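You operate a simulated robot arm through the tools that you are given. There is no shell and no other tool. Be economical: measure what you need, move in short steps, check, and stop when the job is done.

You run a simulated robot arm. Do the job below in one go: nothing can be reset, and whatever is moved stays where it is left.

JOB
Stand the two listed pipes in their sockets and cap each one.
Fine: the pipe list card names their sizes; sockets and end caps bear the same sizes.

The check looks at the end state, three seconds after you hand in, the way a careful person would. Anything else that was tipped, shoved, dropped, spilled or broken makes it a failure. Lids that push on must go on centred and level and be pressed home; caps that screw on are set level and turned clockwise until they are tight.

ROBOT AND FRAMES
A 6-joint arm with a fingered hand, fixed in place. Base frame: the origin is at the foot of the arm, x ahead of it, y to its left, z up; the work surface is at about z = 840. Readings come in mm, degrees, newtons and seconds.
With the tool pointing down near the work surface it reaches from about 320 to 820 mm from the base axis. Its first joint turns from -166.0 to 166.0 degrees. Payload 4 kg.
The TCP is the grasp point between the finger pads, 26 mm short of the fingertips. In the tool frame z runs along the fingers and y along their closing line. Largest opening 132 mm; the body of the gripper starts 73 mm behind the TCP. The gripper is a hand of 5 fingers: y runs from the thumb to the fingers, the wrist lies at [0, 0, -239] in the tool frame.
Orientation is that of the tool frame in the base frame, as a unit quaternion [w, x, y, z]. With the fingers straight down and closing along the base's y, the tool's x points along the base's -x, its y along +y and its z along -z.

CONTROLS
- The arm moves only by the tool jog_arm. Its argument "targets" is a list of rows, each an object (a shift or turn left out is 0) with "slide": the shift along the tool's x, y, z in units of 40 mm (1.0 is 40 mm), a list of three; "delta_rot": the turn, a rotation vector about the tool's x, y, z in units of 8 degrees (1.0 is 8 degrees), a list of three. In form: [{"slide": [dx, dy, dz], "delta_rot": [wx, wy, wz]}, ...]. A call has 1 to 10 rows; each row shifts and turns the commanded pose from where the row before left it, along the tool's axes as they then stand. A call with a number of a shift or a turn outside -1 to 1 is refused whole. Rows are played at 5 a second. More than 50 mm and 8.6 degrees between two rows, and nothing of the call is played. A pose out of reach is approached as far as the arm can. The call stops where the force on the tool passes 40 N (or 10 N more than at its start, if that is more) or the arm is blocked; 0.2 s more then pass. In this call time passes only in rows, and 0.2 s behind the last. It gives the time, the measured TCP pose, the force on the tool (base axes), the opening and the grip force at its end, in the units of the frame above (readings bear some noise), with the torque about the TCP (base axes, N m) and any sound that the robot's microphone picked up.
- Cameras (640 x 400 px; columns grow to the right, rows downward): "scene" is fixed at [50.3, 499.9, 1425.3]; the picture's right is [-0.50, -0.87, 0.00], its down [-0.52, 0.30, -0.80] and it looks along [0.69, -0.40, -0.60] (base axes); focal length 325 px, centre (320, 200). "wrist" rides on the gripper at [85, 2, -97] in the tool frame; the picture's right is [-0.02, 1.00, 0.00], its down [-0.75, -0.02, -0.66] and it looks along [-0.66, -0.01, 0.75] (tool axes); focal length 270 px, centre (320, 200). There is no depth. A picture from a camera that has moved, and an enlarged one, comes with that camera's place and axes in the base frame and with its lens.
- camera(camera): a new picture of that camera. It takes no simulated time.
- finger_targets(finger1, finger2, finger3, finger4, thumb_bend): sets how far each is bent, from 0 (flat) to 100 (curled in); at 30 the hand is open as for a grip, at 70 the pads meet at the TCP. One left out holds its place. A second passes; each finger stops where it meets its share of the squeeze, and holds until it gets a number again. It is the only way to open and close the hand. It gives what a move gives, with no picture; readings hold the bend of each and the force on the fingers (four entries, about 0 where the hand has none), thumb and palm.
- zoom(camera, box): a new picture of the part [left, top, right, bottom] of that camera's present view, enlarged. It takes no simulated time.
- close_job(): hands the job in; it is judged then, once.

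Go step by step. Nothing tells you positions but the pictures and the camera data: compare them with the known pose of the tool, close in by small moves and look again before you grip or let go. The budget is 120 turns and 64 pictures, counting those below and the enlarged ones. Unless the task says otherwise, let go and move clear before handing in, and close with one line.

The tools are called after "Call:" by a JSON object that holds its "api" and its "payload". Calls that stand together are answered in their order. jog_arm: Moves the arm, as the interface text tells. Its arguments: {"type":"object","properties":{"targets":{"type":"array","items":{"type":"object","properties":{"slide":{"type":"array","items":{"type":"number"}},"delta_rot":{"type":"array","items":{"type":"number"}}}}}},"required":["targets"]} The other tools are called the same way: finger_targets (finger1, finger2, finger3, finger4, thumb_bend) moves the fingers one by one; camera (camera) takes a picture; zoom (camera, box) takes an enlarged picture of a part of a camera's view; close_job () hands the job in.

At the start:

```text
clock: 0.0
tcp_pos: [385.2, 388.8, 1194.4]
ee_rot: [0.0, 0.001, 1.0, 0.001]
ft_force: [-0.5, 0.9, -0.9]
torque: [0.01, -0.02, 0.01]
finger_gap: 131.8
grasp_force: 0.1
shape: jaw
bend: [30.0, 30.0, 30.0, 30.0, 30.0]
finger forces: [0.1, 0.0, 0.0, 0.0, 0.1, 0.0]
```

scene: 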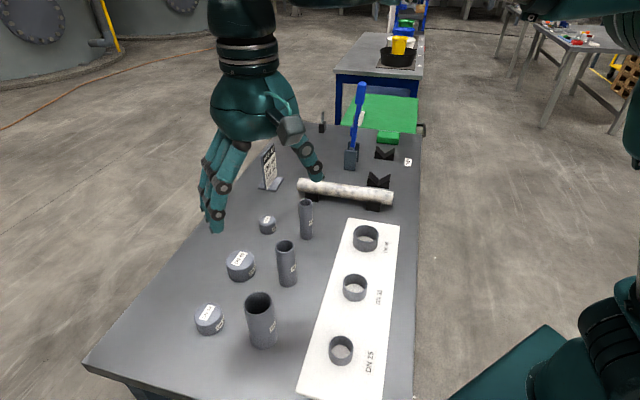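
wrist: 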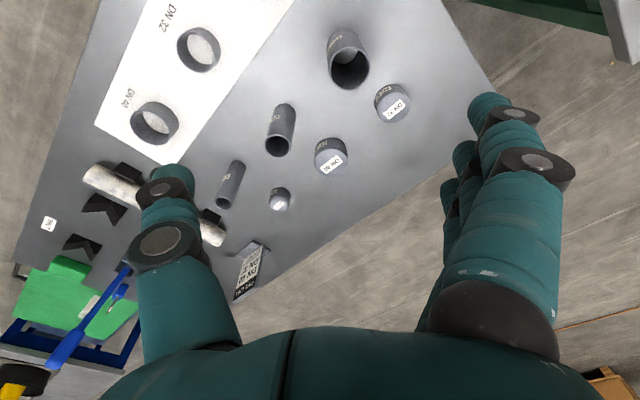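

I see a card, three pipes, three caps and three sockets on a white board. I'll read the labels first.

Call:
{"api": "zoom", "payload": {"camera": "scene", "box": [250, 135, 300, 195]}}

Call:
{"api": "zoom", "payload": {"camera": "scene", "box": [180, 190, 340, 350]}}

Call:
{"api": "zoom", "payload": {"camera": "scene", "box": [300, 210, 420, 390]}}

Call:
{"api": "zoom", "payload": {"camera": "wrist", "box": [200, 20, 420, 310]}}

```text
6.67 times, centred on (275, 165) of scene
camera zoom: at [50.3, 499.9, 1425.3], right [-0.5, -0.87, 0.0], down [-0.52, 0.3, -0.8], along [0.69, -0.4, -0.6], focal length 2164 px, centre (620, 433)
```

zoom: 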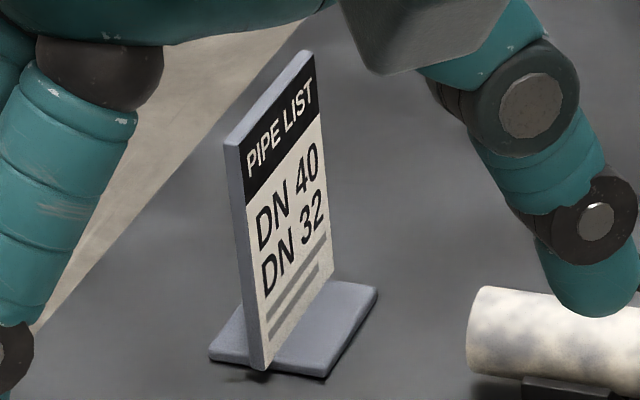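

```text
2.50 times, centred on (260, 270) of scene
camera zoom: at [50.3, 499.9, 1425.3], right [-0.5, -0.87, 0.0], down [-0.52, 0.3, -0.8], along [0.69, -0.4, -0.6], focal length 812 px, centre (470, 25)
```

zoom: 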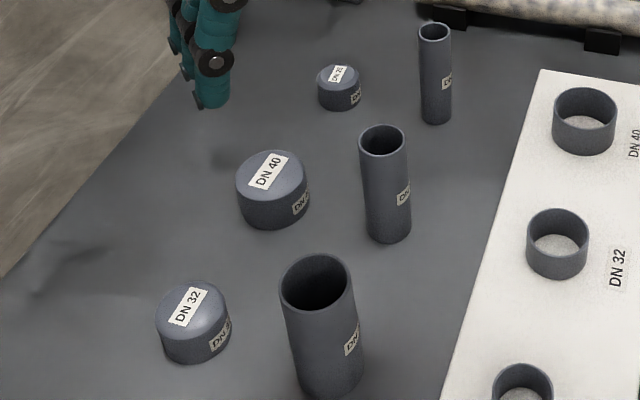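

```text
2.22 times, centred on (360, 300) of scene
camera zoom: at [50.3, 499.9, 1425.3], right [-0.5, -0.87, 0.0], down [-0.52, 0.3, -0.8], along [0.69, -0.4, -0.6], focal length 721 px, centre (231, -22)
```

zoom: 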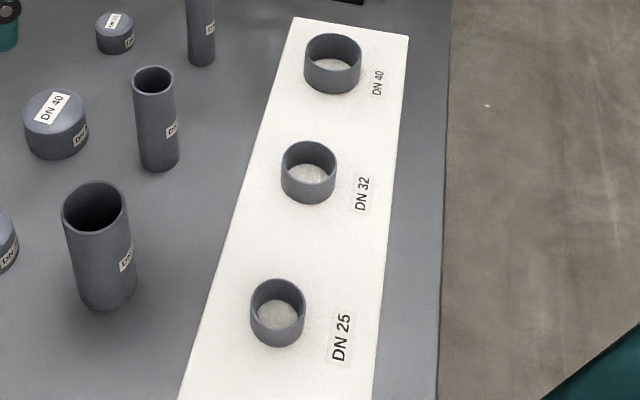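

```text
1.38 times, centred on (310, 165) of wrist
camera zoom: at [300.6, 391.0, 1290.3], right [0.02, 1.0, 0.0], down [0.75, -0.02, 0.66], along [0.66, -0.01, -0.75], focal length 373 px, centre (334, 248)
```

zoom: 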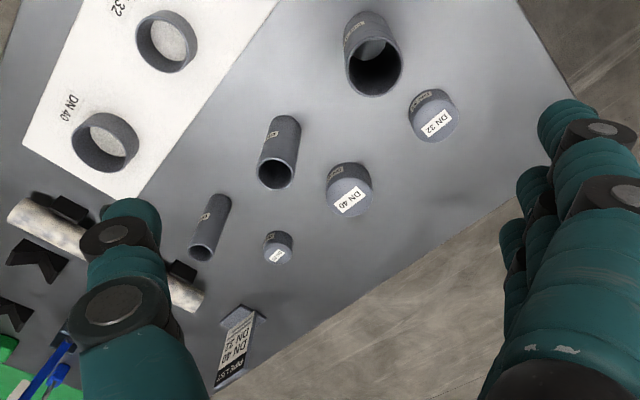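

The card lists DN 40 and DN 32. Now I'll read the pipe labels.

Call:
{"api": "zoom", "payload": {"camera": "scene", "box": [235, 285, 295, 355]}}

Call:
{"api": "zoom", "payload": {"camera": "scene", "box": [265, 190, 325, 295]}}

```text
5.71 times, centred on (265, 320) of scene
camera zoom: at [50.3, 499.9, 1425.3], right [-0.5, -0.87, 0.0], down [-0.52, 0.3, -0.8], along [0.69, -0.4, -0.6], focal length 1855 px, centre (634, -486)
```

zoom: 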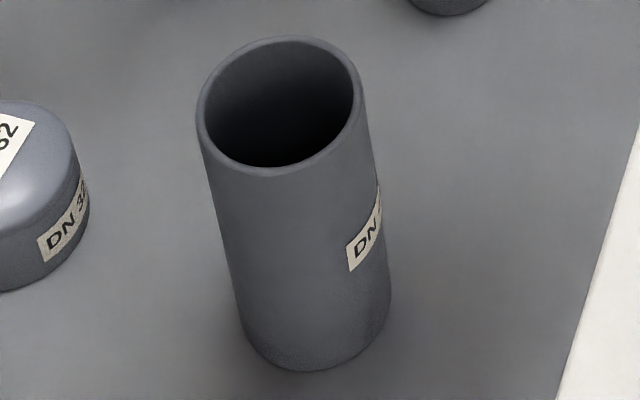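

```text
3.81 times, centred on (295, 242) of scene
camera zoom: at [50.3, 499.9, 1425.3], right [-0.5, -0.87, 0.0], down [-0.52, 0.3, -0.8], along [0.69, -0.4, -0.6], focal length 1236 px, centre (415, 38)
```

zoom: 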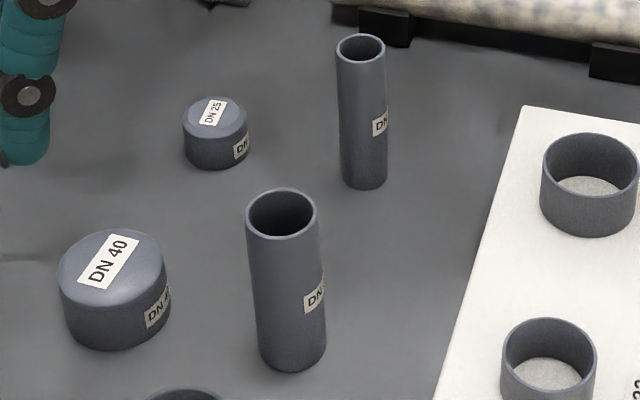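

DN 40 is the large pipe (about (396, 423), top z≈951) and DN 32 the middle one (about (498, 325)). The sockets run diagonally at roughly (500, 108) and (394, 215), so I'll turn the hand 45° to line up with the layout and look closer.

Call:
{"api": "jog_arm", "payload": {"targets": [{"slide": [0, 0, 0.4], "delta_rot": [0, 0, -0.9375]}, {"slide": [0, 0, 0.4], "delta_rot": [0, 0, -0.9375]}, {"slide": [0, 0, 0.4], "delta_rot": [0, 0, -0.9375]}, {"slide": [0, 0, 0.4], "delta_rot": [0, 0, -0.9375]}, {"slide": [0, 0, 0.4], "delta_rot": [0, 0, -0.9375]}, {"slide": [0, 0, 0.4], "delta_rot": [0, 0, -0.9375]}]}}

Call:
{"api": "camera", "payload": {"camera": "wrist"}}

```text
clock: 1.4
tcp_pos: [385.4, 388.7, 1096.5]
ee_rot: [0.0, -0.383, 0.924, 0.0]
ft_force: [-0.5, 1.3, -1.0]
torque: [0.0, 0.02, 0.01]
finger_gap: 131.8
grasp_force: 0.0
shape: jaw
bend: [30.0, 30.0, 30.0, 30.0, 30.0]
finger forces: [0.1, 0.0, 0.1, 0.0, 0.1, 0.0]
```

```text
55 pictures are left
camera wrist: at [324.6, 330.7, 1193.9], right [-0.69, 0.72, 0.0], down [0.54, 0.52, 0.66], along [0.47, 0.46, -0.75], focal length 270 px, centre (320, 200)
```

wrist: 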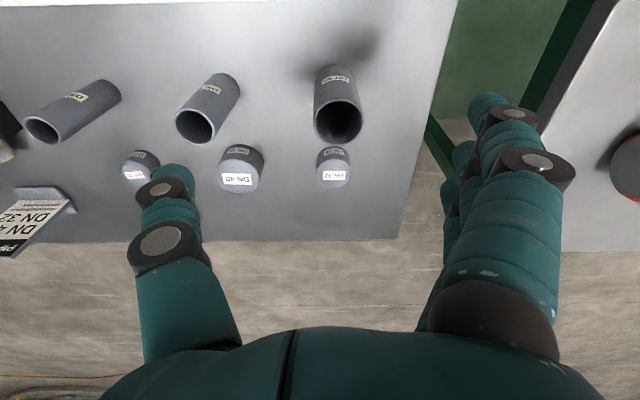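

The hand now lines up with the rows, and the wrist view puts the DN 40 pipe at (394, 423). I'll move above it and come down partway.

Call:
{"api": "jog_arm", "payload": {"targets": [{"slide": [-0.767, 0.445, 0]}, {"slide": [0, 0, 0.8]}, {"slide": [0, 0, 0.8]}, {"slide": [0, 0, 0.7]}]}}

Call:
{"api": "camera", "payload": {"camera": "wrist"}}

Call:
{"api": "camera", "payload": {"camera": "scene"}}

```text
clock: 2.4
tcp_pos: [394.0, 423.9, 1005.3]
ee_rot: [0.0, -0.383, 0.924, 0.0]
ft_force: [0.6, 0.0, -0.7]
torque: [0.01, -0.01, 0.01]
finger_gap: 131.9
grasp_force: 0.1
shape: jaw
bend: [30.0, 30.0, 30.0, 30.0, 30.0]
finger forces: [0.1, 0.0, 0.1, 0.0, 0.0, 0.1]
```

```text
54 pictures are left
camera wrist: at [332.2, 366.8, 1102.1], right [-0.69, 0.72, 0.0], down [0.54, 0.52, 0.66], along [0.47, 0.46, -0.75], focal length 270 px, centre (320, 200)
```

wrist: 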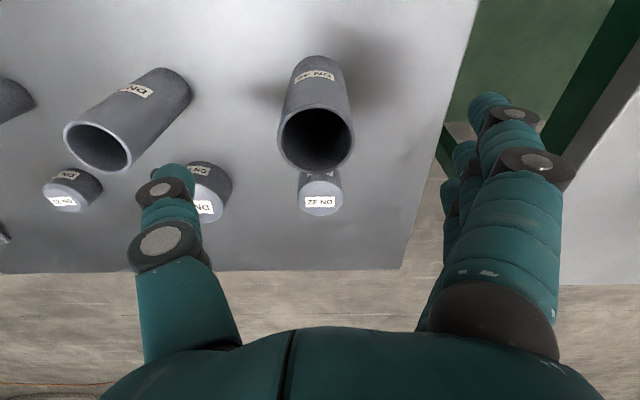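

```text
53 pictures are left
```

scene: 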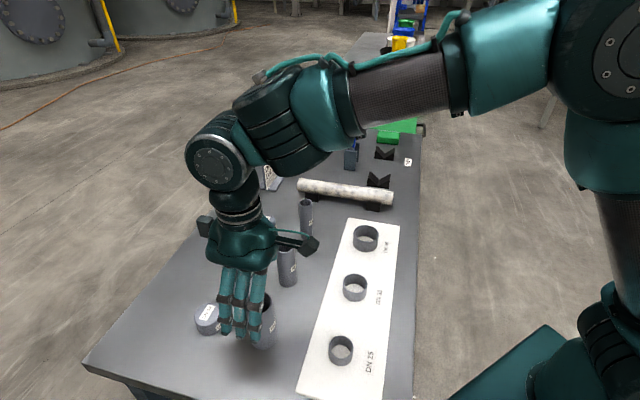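

The pipe is centred within about 2 mm. I'll descend to grip height (z≈922) and close gently.

Call:
{"api": "jog_arm", "payload": {"targets": [{"slide": [0, 0.02, 0.7]}, {"slide": [0, 0, 0.7]}, {"slide": [0, 0, 0.68]}]}}

Call:
{"api": "finger_targets", "payload": {"finger1": 50, "finger2": 50, "finger3": 50, "finger4": 50, "thumb_bend": 50}}

Call:
{"api": "camera", "payload": {"camera": "wrist"}}

```text
clock: 3.2
tcp_pos: [393.3, 423.8, 922.3]
ee_rot: [0.001, -0.383, 0.924, 0.0]
ft_force: [-0.8, 0.1, -0.5]
torque: [0.01, -0.02, -0.02]
finger_gap: 132.0
grasp_force: 0.1
shape: jaw
bend: [30.0, 30.0, 30.0, 30.0, 30.0]
finger forces: [0.0, 0.0, 0.0, 0.0, 0.1, 0.0]
```

```text
clock: 4.2
tcp_pos: [392.6, 423.4, 922.7]
ee_rot: [0.0, -0.383, 0.924, 0.0]
ft_force: [0.2, 0.1, -0.1]
torque: [0.02, 0.03, -0.01]
finger_gap: 76.1
grasp_force: 0.0
shape: fingers
bend: [50.0, 50.0, 50.0, 50.0, 50.0]
finger forces: [0.1, 0.0, 0.0, 0.1, 0.0, 0.0]
```

```text
52 pictures are left
camera wrist: at [332.3, 366.3, 1019.8], right [-0.69, 0.72, 0.0], down [0.54, 0.52, 0.66], along [0.47, 0.46, -0.75], focal length 270 px, centre (320, 200)
```

wrist: 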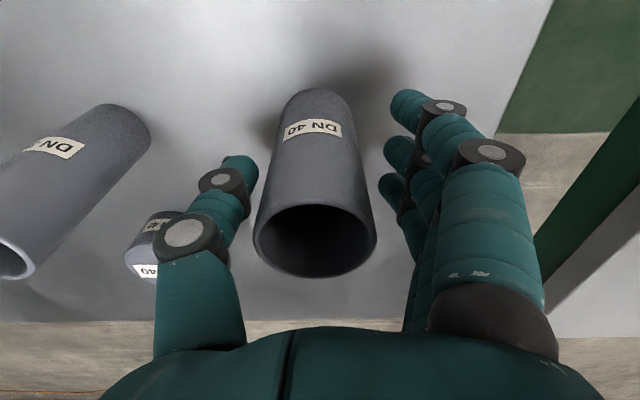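

Label DN 40 is confirmed and the pipe sits between the fingers. Closing.

Call:
{"api": "finger_targets", "payload": {"finger1": 70, "finger2": 70, "finger3": 70, "finger4": 70, "thumb_bend": 70}}

Call:
{"api": "camera", "payload": {"camera": "wrist"}}

Call:
{"api": "zoom", "payload": {"camera": "scene", "box": [180, 200, 340, 360]}}

```text
clock: 5.2
tcp_pos: [392.7, 425.0, 922.4]
ee_rot: [-0.001, -0.382, 0.924, 0.001]
ft_force: [-0.1, 0.1, -0.9]
torque: [-0.05, -0.01, -0.01]
finger_gap: 37.2
grasp_force: 17.8
shape: fingers
bend: [70.0, 58.0, 57.0, 70.0, 62.0]
finger forces: [0.1, 9.0, 8.8, 0.0, 17.4, 0.1]
```

```text
51 pictures are left
camera wrist: at [332.3, 366.3, 1019.7], right [-0.69, 0.72, 0.0], down [0.54, 0.52, 0.66], along [0.47, 0.46, -0.75], focal length 270 px, centre (320, 200)
```

wrist: 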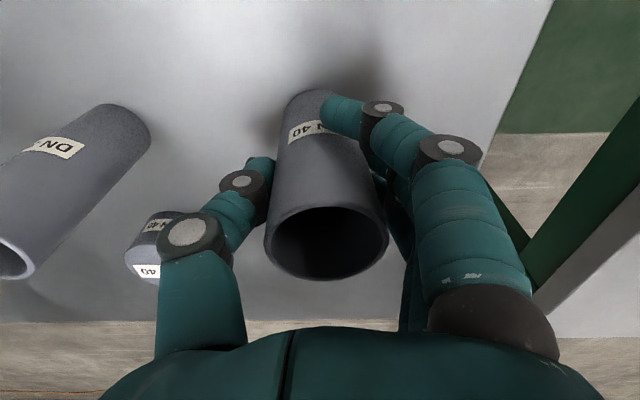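

```text
2.50 times, centred on (260, 280) of scene
camera zoom: at [50.3, 499.9, 1425.3], right [-0.5, -0.87, 0.0], down [-0.52, 0.3, -0.8], along [0.69, -0.4, -0.6], focal length 812 px, centre (470, 0)
```

zoom: 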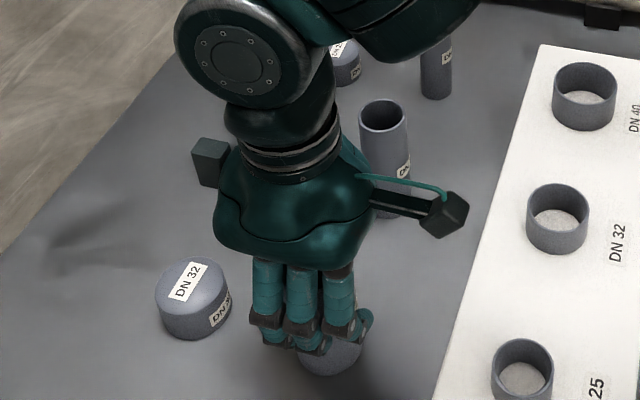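

The grip holds with about 18 N, and the pipe sits about 3.5 mm toward the fingers. I'll lift it high and travel to beside the DN 40 socket for a better look.

Call:
{"api": "jog_arm", "payload": {"targets": [{"slide": [0, 0, -0.5]}, {"slide": [0, 0, -1]}, {"slide": [0, 0, -1]}, {"slide": [0, 0, -1]}]}}

Call:
{"api": "jog_arm", "payload": {"targets": [{"slide": [0.53, -0.818, 0]}, {"slide": [0.53, -0.818, 0]}, {"slide": [0.53, -0.818, 0]}, {"slide": [0.53, -0.818, 0]}, {"slide": [0.53, -0.818, 0]}, {"slide": [0.53, -0.818, 0]}, {"slide": [0.53, -0.818, 0]}]}}

Call:
{"api": "camera", "payload": {"camera": "wrist"}}

Call:
{"api": "camera", "payload": {"camera": "scene"}}

```text
clock: 6.2
tcp_pos: [395.1, 423.1, 1062.1]
ee_rot: [0.0, -0.383, 0.924, 0.0]
ft_force: [-0.3, -0.2, -1.0]
torque: [-0.01, 0.01, 0.01]
finger_gap: 37.3
grasp_force: 17.7
shape: fingers
bend: [70.0, 58.0, 57.0, 70.0, 63.0]
finger forces: [0.0, 9.1, 8.9, 0.0, 17.5, 0.0]
```

```text
clock: 7.8
tcp_pos: [450.1, 154.8, 1062.6]
ee_rot: [0.0, -0.383, 0.924, 0.0]
ft_force: [-0.3, 0.0, -0.6]
torque: [-0.01, -0.01, -0.03]
finger_gap: 37.4
grasp_force: 17.4
shape: fingers
bend: [70.0, 58.0, 57.0, 70.0, 63.0]
finger forces: [0.0, 8.8, 9.1, 0.0, 17.3, 0.0]
```

```text
49 pictures are left
camera wrist: at [389.5, 97.5, 1160.6], right [-0.69, 0.72, 0.0], down [0.54, 0.52, 0.66], along [0.47, 0.46, -0.75], focal length 270 px, centre (320, 200)
```

wrist: 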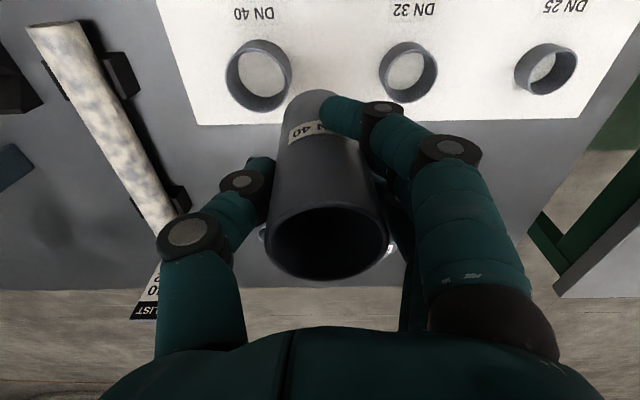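

```text
48 pictures are left
```

scene: 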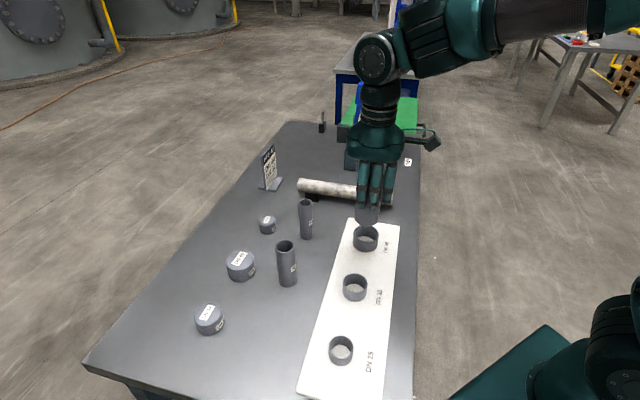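

Call:
{"api": "zoom", "payload": {"camera": "wrist", "box": [200, 0, 460, 160]}}

Call:
{"api": "zoom", "payload": {"camera": "scene", "box": [325, 195, 405, 310]}}

```text
2.46 times, centred on (330, 80) of wrist
camera zoom: at [389.5, 97.5, 1160.6], right [-0.69, 0.72, 0.0], down [0.54, 0.52, 0.66], along [0.47, 0.46, -0.75], focal length 665 px, centre (295, 495)
```

zoom: 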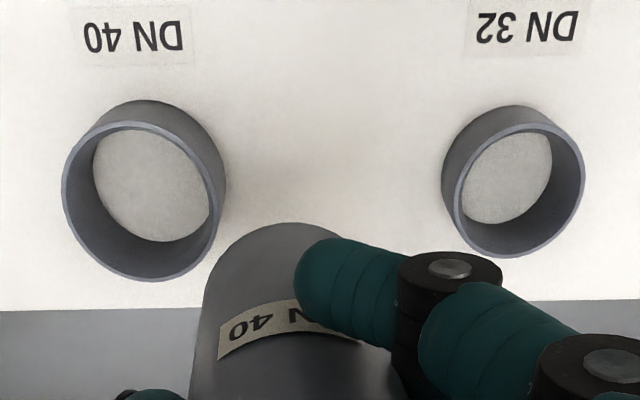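

```text
3.48 times, centred on (365, 252) of scene
camera zoom: at [50.3, 499.9, 1425.3], right [-0.5, -0.87, 0.0], down [-0.52, 0.3, -0.8], along [0.69, -0.4, -0.6], focal length 1129 px, centre (164, 17)
```

zoom: 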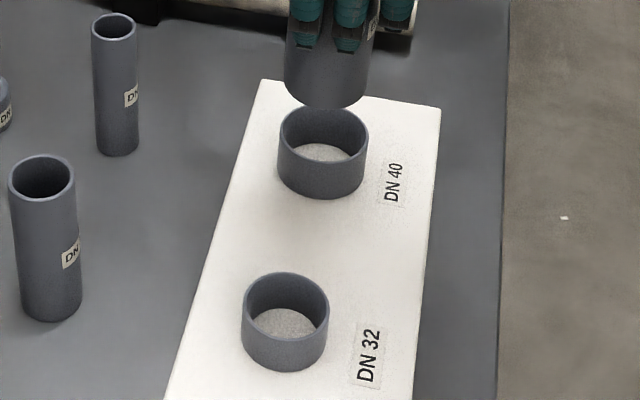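

The DN 40 socket rim triangulates to about (495, 114, 886). I'll shift the pipe over it and lower until its bottom is about 20 mm above the rim, then check.

Call:
{"api": "jog_arm", "payload": {"targets": [{"slide": [-0.045, -0.8, 0]}, {"slide": [-0.042, -0.8, 0]}, {"slide": [0, 0, 0.6]}, {"slide": [0, 0, 0.6]}, {"slide": [0, 0, 0.6]}]}}

Call:
{"api": "zoom", "payload": {"camera": "wrist", "box": [200, 20, 440, 280]}}

Call:
{"api": "zoom", "payload": {"camera": "scene", "box": [325, 175, 405, 260]}}

```text
clock: 9.0
tcp_pos: [497.9, 114.6, 988.4]
ee_rot: [-0.001, -0.382, 0.924, 0.0]
ft_force: [-0.5, -0.6, -0.7]
torque: [-0.02, 0.01, 0.06]
finger_gap: 37.1
grasp_force: 17.1
shape: fingers
bend: [70.0, 58.0, 57.0, 70.0, 63.0]
finger forces: [0.0, 8.7, 9.0, 0.0, 17.2, 0.0]
```

```text
1.54 times, centred on (320, 150) of wrist
camera zoom: at [437.1, 57.3, 1085.5], right [-0.69, 0.72, 0.0], down [0.54, 0.52, 0.66], along [0.48, 0.46, -0.75], focal length 416 px, centre (320, 277)
```

zoom: 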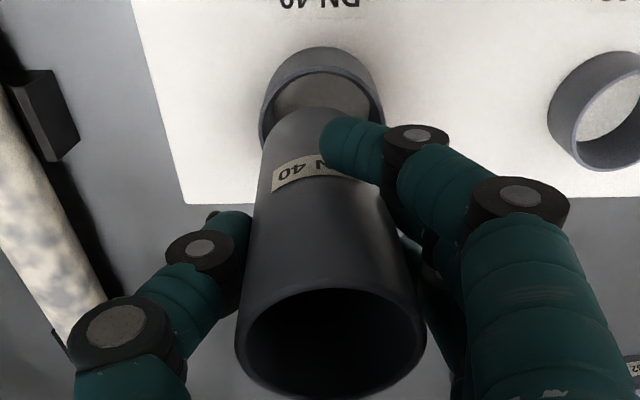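

```text
4.71 times, centred on (365, 218) of scene
camera zoom: at [50.3, 499.9, 1425.3], right [-0.5, -0.87, 0.0], down [-0.52, 0.3, -0.8], along [0.69, -0.4, -0.6], focal length 1528 px, centre (108, 118)
```

zoom: 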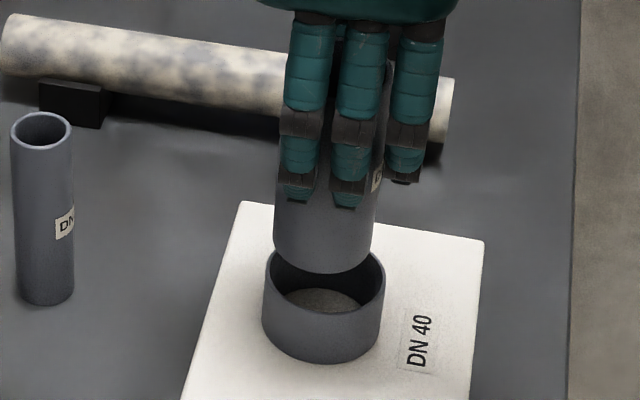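

The pipe appears a few mm off and perhaps slightly tilted, so I'll take tighter views before lowering.

Call:
{"api": "zoom", "payload": {"camera": "wrist", "box": [230, 30, 410, 142]}}

Call:
{"api": "zoom", "payload": {"camera": "scene", "box": [340, 192, 396, 256]}}

```text
3.56 times, centred on (320, 86) of wrist
camera zoom: at [437.1, 57.3, 1085.5], right [-0.69, 0.72, 0.0], down [0.54, 0.52, 0.66], along [0.48, 0.46, -0.75], focal length 961 px, centre (320, 605)
```

zoom: 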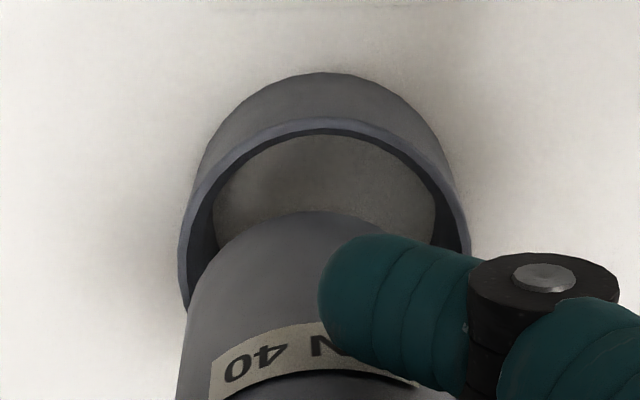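

```text
6.25 times, centred on (368, 224) of scene
camera zoom: at [50.3, 499.9, 1425.3], right [-0.5, -0.87, 0.0], down [-0.52, 0.3, -0.8], along [0.69, -0.4, -0.6], focal length 2029 px, centre (20, 50)
```

zoom: 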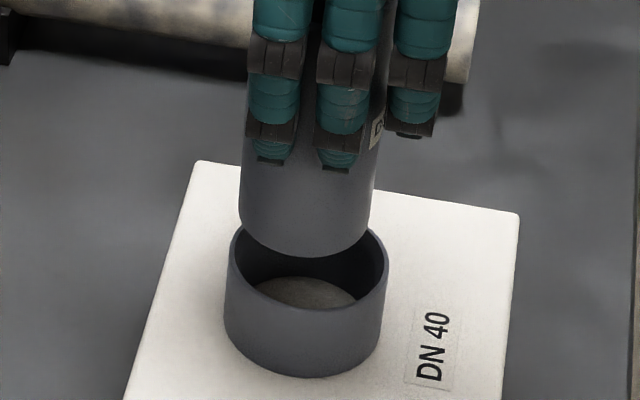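

Both views agree the pipe needs about 2.5 mm in tool y and 4–6 mm in tool x. I'll correct that, lower to just above the rim, and look again.

Call:
{"api": "jog_arm", "payload": {"targets": [{"slide": [0.125, 0.0625, 0]}, {"slide": [0, 0, 0.25]}]}}

Call:
{"api": "zoom", "payload": {"camera": "wrist", "box": [230, 30, 410, 142]}}

Call:
{"api": "zoom", "payload": {"camera": "scene", "box": [340, 192, 396, 256]}}

```text
clock: 9.6
tcp_pos: [492.6, 112.4, 979.4]
ee_rot: [0.0, -0.383, 0.924, 0.0]
ft_force: [-0.2, 0.9, -0.6]
torque: [0.0, -0.02, 0.03]
finger_gap: 37.1
grasp_force: 17.5
shape: fingers
bend: [70.0, 58.0, 57.0, 70.0, 63.0]
finger forces: [0.0, 8.8, 9.1, 0.1, 17.3, 0.0]
```

```text
3.56 times, centred on (320, 86) of wrist
camera zoom: at [431.7, 55.5, 1076.5], right [-0.69, 0.72, 0.0], down [0.54, 0.52, 0.66], along [0.48, 0.46, -0.75], focal length 961 px, centre (320, 605)
```

zoom: 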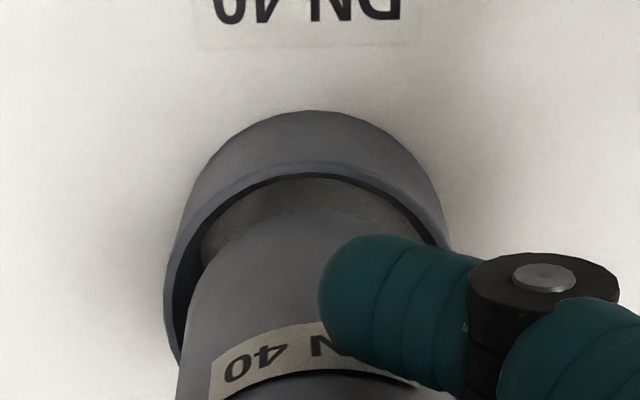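

```text
6.25 times, centred on (368, 224) of scene
camera zoom: at [50.3, 499.9, 1425.3], right [-0.5, -0.87, 0.0], down [-0.52, 0.3, -0.8], along [0.69, -0.4, -0.6], focal length 2029 px, centre (20, 50)
```

zoom: 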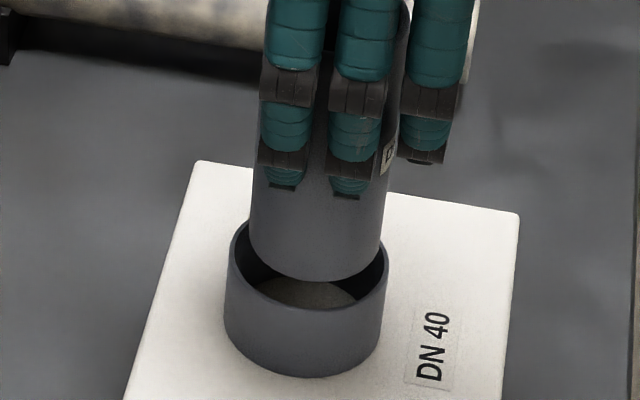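

The pipe is now within about 1 mm of the socket axis. I'll make a small trim and lower it into the socket mouth.

Call:
{"api": "jog_arm", "payload": {"targets": [{"slide": [-0.02, -0.02, 0.1]}, {"slide": [0, 0, 0.15]}, {"slide": [0, 0, 0.15]}]}}

Call:
{"api": "zoom", "payload": {"camera": "scene", "box": [340, 192, 396, 256]}}

```text
clock: 10.4
tcp_pos: [493.0, 111.9, 963.9]
ee_rot: [0.0, -0.384, 0.923, 0.0]
ft_force: [-0.3, 1.1, -1.3]
torque: [-0.02, -0.02, -0.01]
finger_gap: 37.1
grasp_force: 17.7
shape: fingers
bend: [70.0, 58.0, 57.0, 70.0, 63.0]
finger forces: [0.1, 8.8, 8.9, 0.0, 17.1, 0.1]
```

```text
6.25 times, centred on (368, 224) of scene
camera zoom: at [50.3, 499.9, 1425.3], right [-0.5, -0.87, 0.0], down [-0.52, 0.3, -0.8], along [0.69, -0.4, -0.6], focal length 2029 px, centre (20, 50)
```

zoom: 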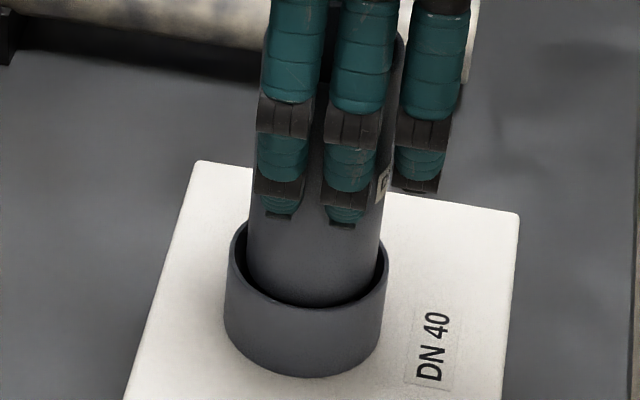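

The pipe has entered the socket without contact. Lowering until it seats.

Call:
{"api": "jog_arm", "payload": {"targets": [{"slide": [-0.015, 0, 0.1]}, {"slide": [0, 0, 0.1]}, {"slide": [0, 0, 0.1]}, {"slide": [0, 0, 0.1]}, {"slide": [0, 0, 0.1]}, {"slide": [0, 0, 0.1]}, {"slide": [0, 0, 0.1]}]}}

```text
clock: 12.0
tcp_pos: [493.0, 112.3, 935.3]
ee_rot: [0.0, -0.383, 0.924, 0.001]
ft_force: [0.8, -0.8, -1.8]
torque: [0.02, 0.0, 0.02]
finger_gap: 36.8
grasp_force: 17.5
shape: fingers
bend: [70.0, 58.0, 57.0, 70.0, 63.0]
finger forces: [0.0, 8.9, 9.0, 0.1, 17.2, 0.0]
```

Call:
{"api": "jog_arm", "payload": {"targets": [{"slide": [0, 0, 0.05]}, {"slide": [0, 0, 0.05]}, {"slide": [0, 0, 0.05]}, {"slide": [0, 0, 0.05]}, {"slide": [0, 0, 0.05]}, {"slide": [0, 0, 0.05]}]}}

Call:
{"api": "zoom", "payload": {"camera": "scene", "box": [340, 180, 396, 256]}}

```text
clock: 13.4
tcp_pos: [495.5, 112.4, 924.6]
ee_rot: [0.001, -0.383, 0.924, 0.0]
ft_force: [3.1, -0.2, 30.2]
torque: [0.01, -0.05, -0.09]
finger_gap: 37.1
grasp_force: 20.4
shape: fingers
bend: [70.0, 60.0, 59.0, 70.0, 64.0]
finger forces: [0.0, 9.2, 10.8, 0.1, 21.2, 0.1]
```

```text
5.26 times, centred on (368, 218) of scene
camera zoom: at [50.3, 499.9, 1425.3], right [-0.5, -0.87, 0.0], down [-0.52, 0.3, -0.8], along [0.69, -0.4, -0.6], focal length 1708 px, centre (67, 105)
```

zoom: 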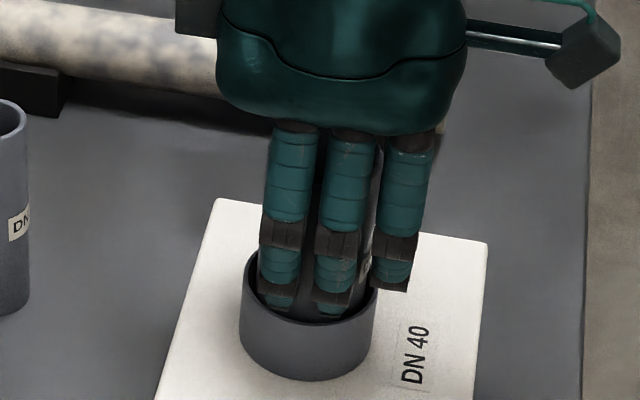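

Contact at about 30 N indicates the pipe is seated. I'll ease up 2 mm, open, and check.

Call:
{"api": "jog_arm", "payload": {"targets": [{"slide": [0, 0, -0.05]}]}}

Call:
{"api": "finger_targets", "payload": {"finger1": 45, "finger2": 45, "finger3": 45, "finger4": 45, "thumb_bend": 45}}

Call:
{"api": "camera", "payload": {"camera": "wrist"}}

Call:
{"api": "zoom", "payload": {"camera": "scene", "box": [330, 180, 410, 260]}}

```text
clock: 13.8
tcp_pos: [495.1, 112.5, 925.9]
ee_rot: [0.0, -0.383, 0.924, 0.0]
ft_force: [3.8, 0.1, 16.2]
torque: [-0.01, -0.05, -0.03]
finger_gap: 37.1
grasp_force: 19.3
shape: fingers
bend: [70.0, 60.0, 59.0, 70.0, 64.0]
finger forces: [0.0, 8.8, 10.4, 0.0, 20.3, 0.1]
```

```text
clock: 14.8
tcp_pos: [496.8, 111.7, 926.2]
ee_rot: [0.0, -0.383, 0.924, 0.0]
ft_force: [0.7, -0.3, 0.5]
torque: [0.01, -0.03, 0.01]
finger_gap: 89.8
grasp_force: 0.0
shape: fingers
bend: [45.0, 45.0, 45.0, 45.0, 45.0]
finger forces: [0.0, 0.0, 0.0, 0.0, 0.0, 0.0]
```

```text
37 pictures are left
camera wrist: at [434.1, 54.2, 1023.7], right [-0.69, 0.72, 0.0], down [0.54, 0.52, 0.66], along [0.47, 0.46, -0.75], focal length 270 px, centre (320, 200)
```

wrist: 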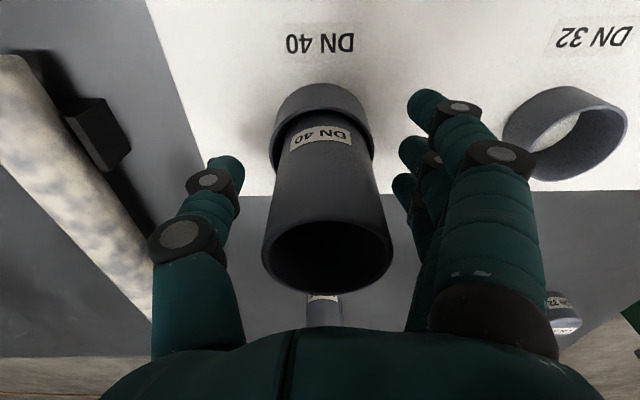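

```text
5.00 times, centred on (370, 220) of scene
camera zoom: at [50.3, 499.9, 1425.3], right [-0.5, -0.87, 0.0], down [-0.52, 0.3, -0.8], along [0.69, -0.4, -0.6], focal length 1623 px, centre (70, 100)
```

zoom: 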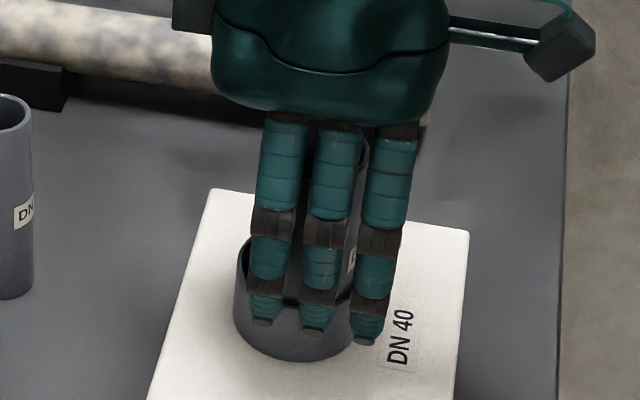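

The DN 40 pipe stands seated in its socket. I'll go up and over to the DN 32 pipe at about (495, 325).

Call:
{"api": "jog_arm", "payload": {"targets": [{"slide": [0, 0, -0.75]}, {"slide": [0, 0, -0.75]}, {"slide": [0, 0, -0.75]}, {"slide": [-0.625, 0.629, 0]}, {"slide": [-0.625, 0.629, 0]}, {"slide": [-0.625, 0.629, 0]}, {"slide": [-0.625, 0.629, 0]}, {"slide": [-0.625, 0.629, 0]}, {"slide": [-0.625, 0.629, 0]}]}}

Call:
{"api": "camera", "payload": {"camera": "wrist"}}

Call:
{"api": "camera", "payload": {"camera": "scene"}}

```text
clock: 16.8
tcp_pos: [493.3, 325.3, 1014.7]
ee_rot: [-0.001, -0.383, 0.924, 0.0]
ft_force: [-0.3, 0.7, -0.1]
torque: [-0.01, 0.01, 0.0]
finger_gap: 90.3
grasp_force: 0.1
shape: fingers
bend: [45.0, 45.0, 45.0, 45.0, 45.0]
finger forces: [0.0, 0.0, 0.0, 0.0, 0.1, 0.0]
```

```text
35 pictures are left
camera wrist: at [432.2, 267.8, 1112.3], right [-0.69, 0.72, 0.0], down [0.54, 0.52, 0.66], along [0.48, 0.46, -0.75], focal length 270 px, centre (320, 200)
```

wrist: 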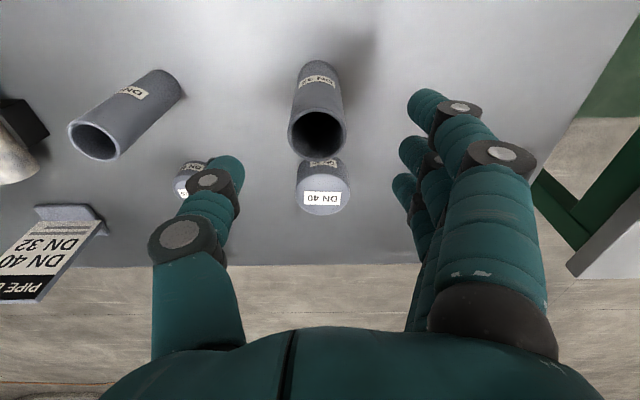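

```text
34 pictures are left
```

scene: 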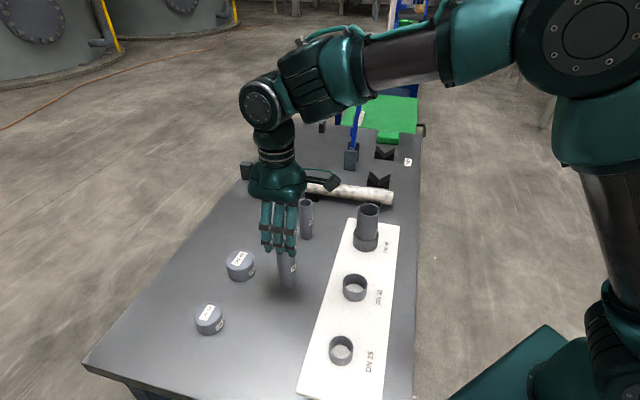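

The DN 32 pipe is about 2 mm off centre. I'll trim, descend to z≈922 and close.

Call:
{"api": "jog_arm", "payload": {"targets": [{"slide": [0.055, -0.03, 0.5]}, {"slide": [0, 0, 0.6]}, {"slide": [0, 0, 0.6]}, {"slide": [0, 0, 0.6]}]}}

Call:
{"api": "finger_targets", "payload": {"finger1": 70, "finger2": 70, "finger3": 70, "finger4": 70, "thumb_bend": 70}}

Call:
{"api": "camera", "payload": {"camera": "wrist"}}

```text
clock: 17.8
tcp_pos: [493.2, 323.2, 923.6]
ee_rot: [0.0, -0.382, 0.924, -0.001]
ft_force: [-0.3, 0.0, 0.0]
torque: [-0.01, 0.02, -0.04]
finger_gap: 90.1
grasp_force: 0.0
shape: fingers
bend: [45.0, 45.0, 45.0, 45.0, 45.0]
finger forces: [0.0, 0.0, 0.0, 0.0, 0.0, 0.1]
```

```text
clock: 18.8
tcp_pos: [492.5, 322.3, 924.8]
ee_rot: [0.001, -0.383, 0.924, 0.001]
ft_force: [0.3, -1.3, -0.5]
torque: [-0.01, -0.03, 0.0]
finger_gap: 33.7
grasp_force: 14.0
shape: fingers
bend: [70.0, 62.0, 60.0, 70.0, 64.0]
finger forces: [0.1, 5.9, 7.7, 0.0, 13.3, 0.0]
```

```text
33 pictures are left
camera wrist: at [432.3, 265.4, 1021.5], right [-0.69, 0.72, 0.0], down [0.54, 0.52, 0.66], along [0.47, 0.46, -0.75], focal length 270 px, centre (320, 200)
```

wrist: 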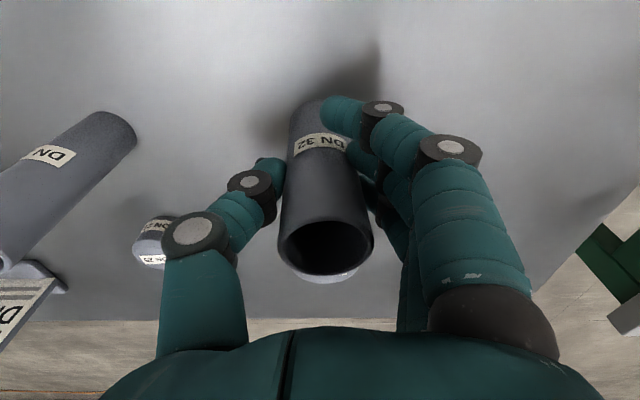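

DN 32 is confirmed and gripped. I'll lift, carry it to the DN 32 socket (about (389, 217)), and stop above the rim to check.

Call:
{"api": "jog_arm", "payload": {"targets": [{"slide": [0, 0, -0.5]}, {"slide": [0, 0, -1]}, {"slide": [0, 0, -1]}, {"slide": [0, 0, -1]}, {"slide": [0.935, -0.029, 0]}, {"slide": [0.935, -0.029, 0]}, {"slide": [0.935, -0.029, 0]}, {"slide": [0.935, -0.029, 0]}]}}

Call:
{"api": "jog_arm", "payload": {"targets": [{"slide": [0, 0, 0.7]}, {"slide": [0, 0, 0.7]}, {"slide": [0, 0, 0.6]}]}}

Call:
{"api": "zoom", "payload": {"camera": "wrist", "box": [230, 30, 410, 142]}}

Call:
{"api": "zoom", "payload": {"camera": "scene", "box": [327, 240, 383, 304]}}

```text
clock: 20.6
tcp_pos: [392.4, 213.3, 1062.5]
ee_rot: [0.0, -0.383, 0.924, 0.0]
ft_force: [-0.1, 0.0, -1.3]
torque: [-0.02, 0.0, 0.01]
finger_gap: 33.8
grasp_force: 13.1
shape: fingers
bend: [70.0, 62.0, 60.0, 70.0, 64.0]
finger forces: [0.1, 5.9, 7.9, 0.1, 13.3, 0.1]
```

```text
clock: 21.4
tcp_pos: [388.2, 213.9, 982.2]
ee_rot: [0.0, -0.383, 0.924, 0.0]
ft_force: [0.4, -0.1, 0.4]
torque: [-0.04, 0.0, 0.02]
finger_gap: 33.7
grasp_force: 14.1
shape: fingers
bend: [70.0, 62.0, 60.0, 70.0, 64.0]
finger forces: [0.1, 6.0, 8.0, 0.0, 13.3, 0.0]
```

```text
3.56 times, centred on (320, 86) of wrist
camera zoom: at [328.0, 156.4, 1080.6], right [-0.69, 0.72, 0.0], down [0.54, 0.52, 0.66], along [0.47, 0.46, -0.75], focal length 961 px, centre (320, 605)
```

zoom: 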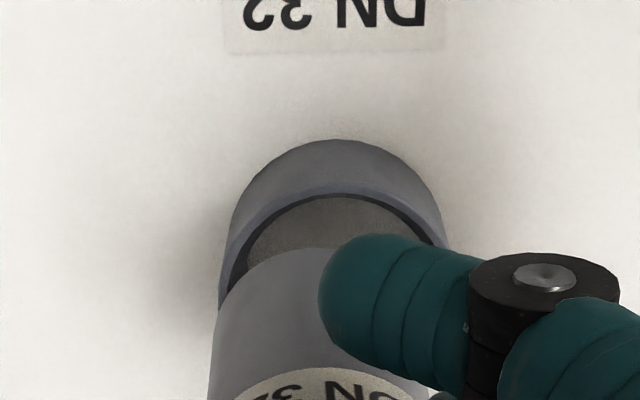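

```text
6.25 times, centred on (355, 272) of scene
camera zoom: at [50.3, 499.9, 1425.3], right [-0.5, -0.87, 0.0], down [-0.52, 0.3, -0.8], along [0.69, -0.4, -0.6], focal length 2029 px, centre (101, -250)
```

zoom: 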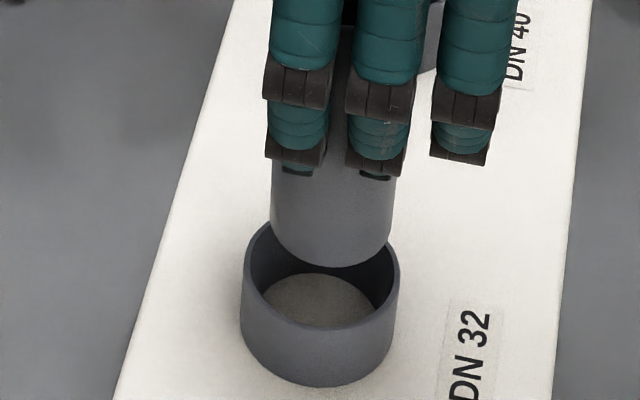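

Both views fit together if this rim is lower, about z≈876. The pipe then needs +2.7 mm in tool y and −0.9 mm in tool x, so I'll trim and lower to about 6 mm above it.

Call:
{"api": "jog_arm", "payload": {"targets": [{"slide": [-0.022, 0.068, 0]}, {"slide": [0, 0, 0.2]}, {"slide": [0, 0, 0.2]}]}}

Call:
{"api": "zoom", "payload": {"camera": "wrist", "box": [230, 30, 410, 142]}}

Call:
{"api": "zoom", "payload": {"camera": "scene", "box": [327, 240, 383, 304]}}

```text
clock: 22.2
tcp_pos: [388.2, 217.5, 967.2]
ee_rot: [0.0, -0.383, 0.924, 0.0]
ft_force: [-1.0, -0.2, -0.2]
torque: [0.03, -0.01, 0.02]
finger_gap: 33.5
grasp_force: 13.9
shape: fingers
bend: [70.0, 62.0, 60.0, 70.0, 64.0]
finger forces: [0.1, 5.9, 8.1, 0.1, 13.3, 0.0]
```

```text
3.56 times, centred on (320, 86) of wrist
camera zoom: at [327.4, 158.6, 1064.3], right [-0.69, 0.72, 0.0], down [0.54, 0.52, 0.66], along [0.47, 0.46, -0.75], focal length 961 px, centre (320, 605)
```

zoom: 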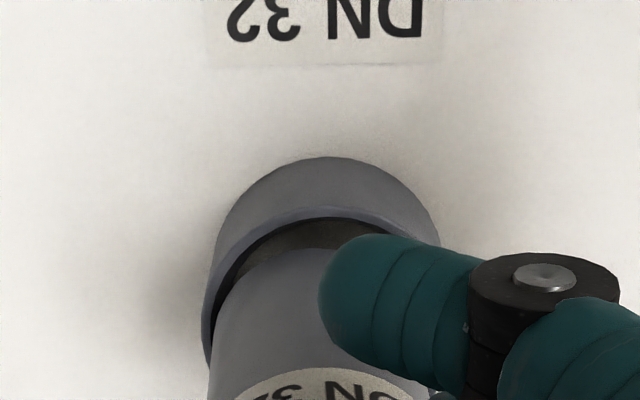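

```text
6.25 times, centred on (355, 272) of scene
camera zoom: at [50.3, 499.9, 1425.3], right [-0.5, -0.87, 0.0], down [-0.52, 0.3, -0.8], along [0.69, -0.4, -0.6], focal length 2029 px, centre (101, -250)
```

zoom: 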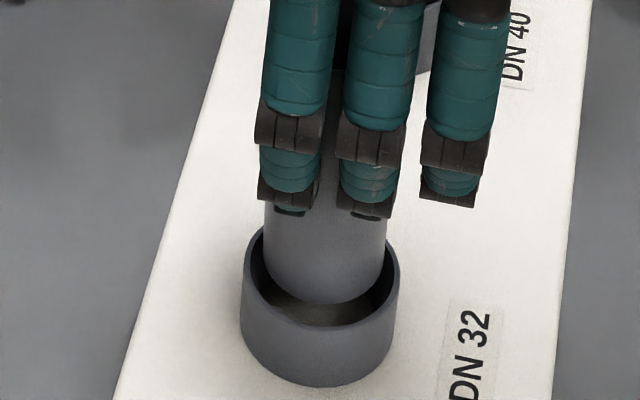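

Now well centred in both views. Lowering into the socket until it seats.

Call:
{"api": "jog_arm", "payload": {"targets": [{"slide": [-0.01, 0, 0.1]}, {"slide": [0, 0, 0.1]}, {"slide": [0, 0, 0.1]}, {"slide": [0, 0, 0.1]}, {"slide": [0, 0, 0.1]}, {"slide": [0, 0, 0.1]}, {"slide": [0, 0, 0.1]}, {"slide": [0, 0, 0.1]}]}}

Call:
{"api": "zoom", "payload": {"camera": "scene", "box": [327, 232, 383, 304]}}

```text
clock: 24.0
tcp_pos: [388.4, 217.2, 935.6]
ee_rot: [0.0, -0.383, 0.924, 0.0]
ft_force: [-4.2, 2.8, 2.1]
torque: [0.18, 0.21, 0.02]
finger_gap: 33.8
grasp_force: 14.4
shape: fingers
bend: [70.0, 63.0, 60.0, 70.0, 64.0]
finger forces: [0.0, 7.9, 9.3, 0.1, 11.4, 0.0]
```

```text
5.56 times, centred on (355, 268) of scene
camera zoom: at [50.3, 499.9, 1425.3], right [-0.5, -0.87, 0.0], down [-0.52, 0.3, -0.8], along [0.69, -0.4, -0.6], focal length 1803 px, centre (126, -178)
```

zoom: 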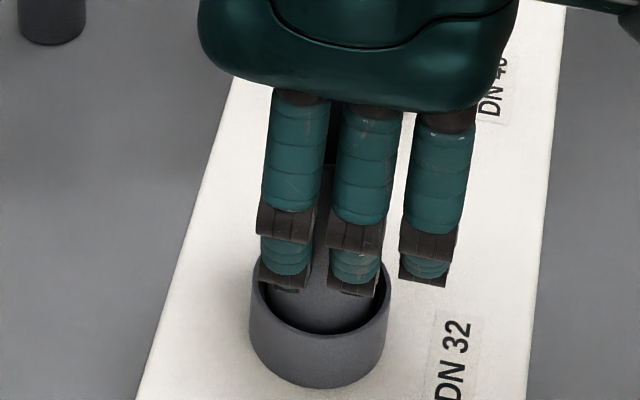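

A small sideways force shows it leaning on the wall. I'll ease 1 mm that way and continue to seating.

Call:
{"api": "jog_arm", "payload": {"targets": [{"slide": [0, 0.03, 0]}, {"slide": [0, 0, 0.05]}, {"slide": [0, 0, 0.05]}, {"slide": [0, 0, 0.05]}, {"slide": [0, 0, 0.05]}, {"slide": [0, 0, 0.05]}]}}

```text
clock: 25.4
tcp_pos: [388.3, 216.2, 926.1]
ee_rot: [-0.001, -0.383, 0.924, 0.0]
ft_force: [-7.6, -5.8, 28.2]
torque: [-0.05, 0.18, -0.01]
finger_gap: 33.8
grasp_force: 19.9
shape: fingers
bend: [70.0, 66.0, 62.0, 70.0, 66.0]
finger forces: [0.0, 11.9, 10.0, 0.0, 18.5, 0.0]
```

Seated at the same floor height as the other pipe. Easing up and releasing.

Call:
{"api": "jog_arm", "payload": {"targets": [{"slide": [0, 0, -0.05]}]}}

Call:
{"api": "finger_targets", "payload": {"finger1": 45, "finger2": 45, "finger3": 45, "finger4": 45, "thumb_bend": 45}}

Call:
{"api": "jog_arm", "payload": {"targets": [{"slide": [0, 0, -0.75]}, {"slide": [0, 0, -0.75]}, {"slide": [0, 0, -0.75]}]}}

Call:
{"api": "camera", "payload": {"camera": "wrist"}}

Call:
{"api": "camera", "payload": {"camera": "scene"}}

```text
clock: 25.8
tcp_pos: [389.6, 216.6, 927.7]
ee_rot: [-0.001, -0.383, 0.924, -0.001]
ft_force: [-4.2, -4.6, 11.0]
torque: [0.0, 0.13, 0.01]
finger_gap: 34.2
grasp_force: 17.1
shape: fingers
bend: [70.0, 65.0, 62.0, 70.0, 66.0]
finger forces: [0.1, 9.3, 9.0, 0.1, 16.4, 0.2]
```

```text
clock: 26.8
tcp_pos: [389.6, 217.9, 928.5]
ee_rot: [0.0, -0.383, 0.924, 0.0]
ft_force: [-0.2, -1.0, -0.4]
torque: [0.04, 0.02, 0.01]
finger_gap: 89.8
grasp_force: 0.0
shape: fingers
bend: [45.0, 45.0, 45.0, 45.0, 45.0]
finger forces: [0.1, 0.1, 0.0, 0.0, 0.0, 0.1]
```

```text
clock: 27.6
tcp_pos: [389.4, 217.6, 1016.2]
ee_rot: [0.0, -0.382, 0.924, 0.0]
ft_force: [0.0, -0.9, -0.4]
torque: [0.01, -0.02, -0.02]
finger_gap: 89.8
grasp_force: 0.1
shape: fingers
bend: [45.0, 45.0, 45.0, 45.0, 45.0]
finger forces: [0.0, 0.1, 0.0, 0.1, 0.1, 0.0]
```

```text
27 pictures are left
camera wrist: at [327.2, 159.7, 1114.3], right [-0.69, 0.72, 0.0], down [0.54, 0.52, 0.66], along [0.47, 0.46, -0.75], focal length 270 px, centre (320, 200)
```

wrist: 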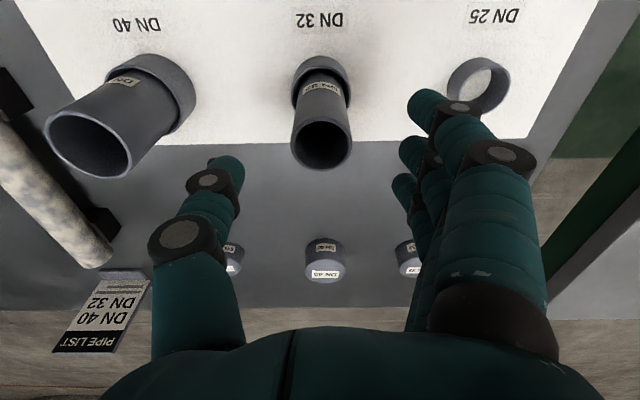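

```text
26 pictures are left
```

scene: 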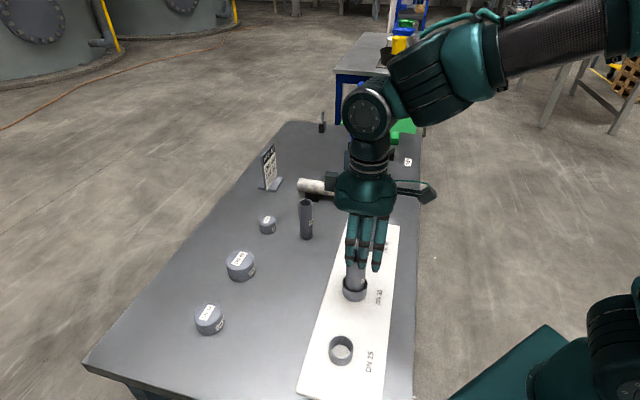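

Both pipes stand in their sockets. Next is the DN 40 cap at about (570, 403); I'll move above it and look.

Call:
{"api": "jog_arm", "payload": {"targets": [{"slide": [-0.927, 0.015, 0]}, {"slide": [-0.927, 0.015, 0]}, {"slide": [-0.927, 0.015, 0]}, {"slide": [-0.927, 0.015, 0]}, {"slide": [-0.927, 0.015, 0]}, {"slide": [-0.927, 0.015, 0]}, {"slide": [-0.927, 0.015, 0.5]}, {"slide": [0, 0, 0.9]}]}}

Call:
{"api": "camera", "payload": {"camera": "wrist"}}

Call:
{"api": "zoom", "payload": {"camera": "scene", "box": [180, 190, 310, 340]}}

```text
clock: 29.4
tcp_pos: [571.5, 404.8, 963.3]
ee_rot: [0.0, -0.384, 0.924, 0.0]
ft_force: [-0.7, -1.1, 0.6]
torque: [0.01, 0.01, 0.02]
finger_gap: 90.4
grasp_force: 0.0
shape: fingers
bend: [45.0, 45.0, 45.0, 45.0, 45.0]
finger forces: [0.0, 0.0, 0.1, 0.0, 0.0, 0.0]
```

```text
25 pictures are left
camera wrist: at [508.7, 346.6, 1060.3], right [-0.69, 0.72, 0.0], down [0.54, 0.52, 0.66], along [0.48, 0.46, -0.75], focal length 270 px, centre (320, 200)
```

wrist: 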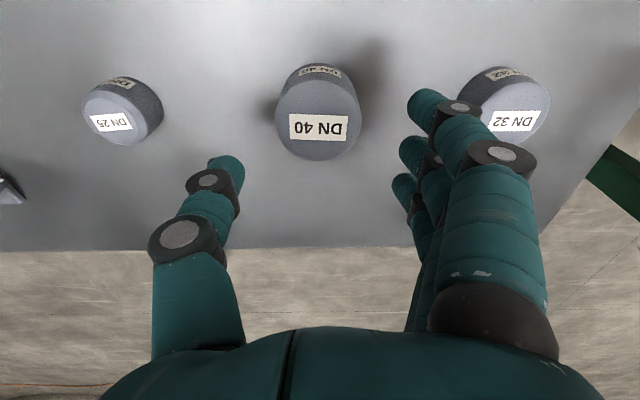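

```text
2.67 times, centred on (245, 265) of scene
camera zoom: at [50.3, 499.9, 1425.3], right [-0.5, -0.87, 0.0], down [-0.52, 0.3, -0.8], along [0.69, -0.4, -0.6], focal length 866 px, centre (520, 27)
```

zoom: 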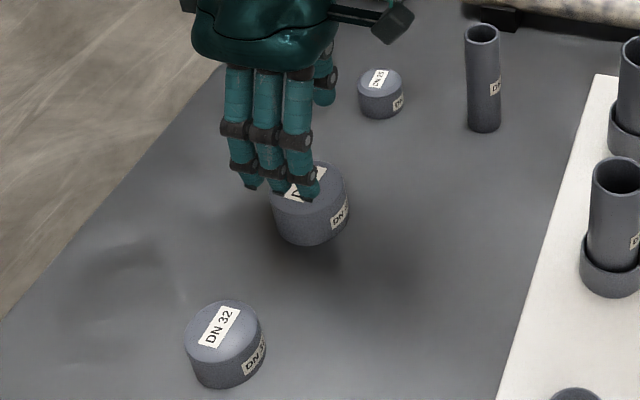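

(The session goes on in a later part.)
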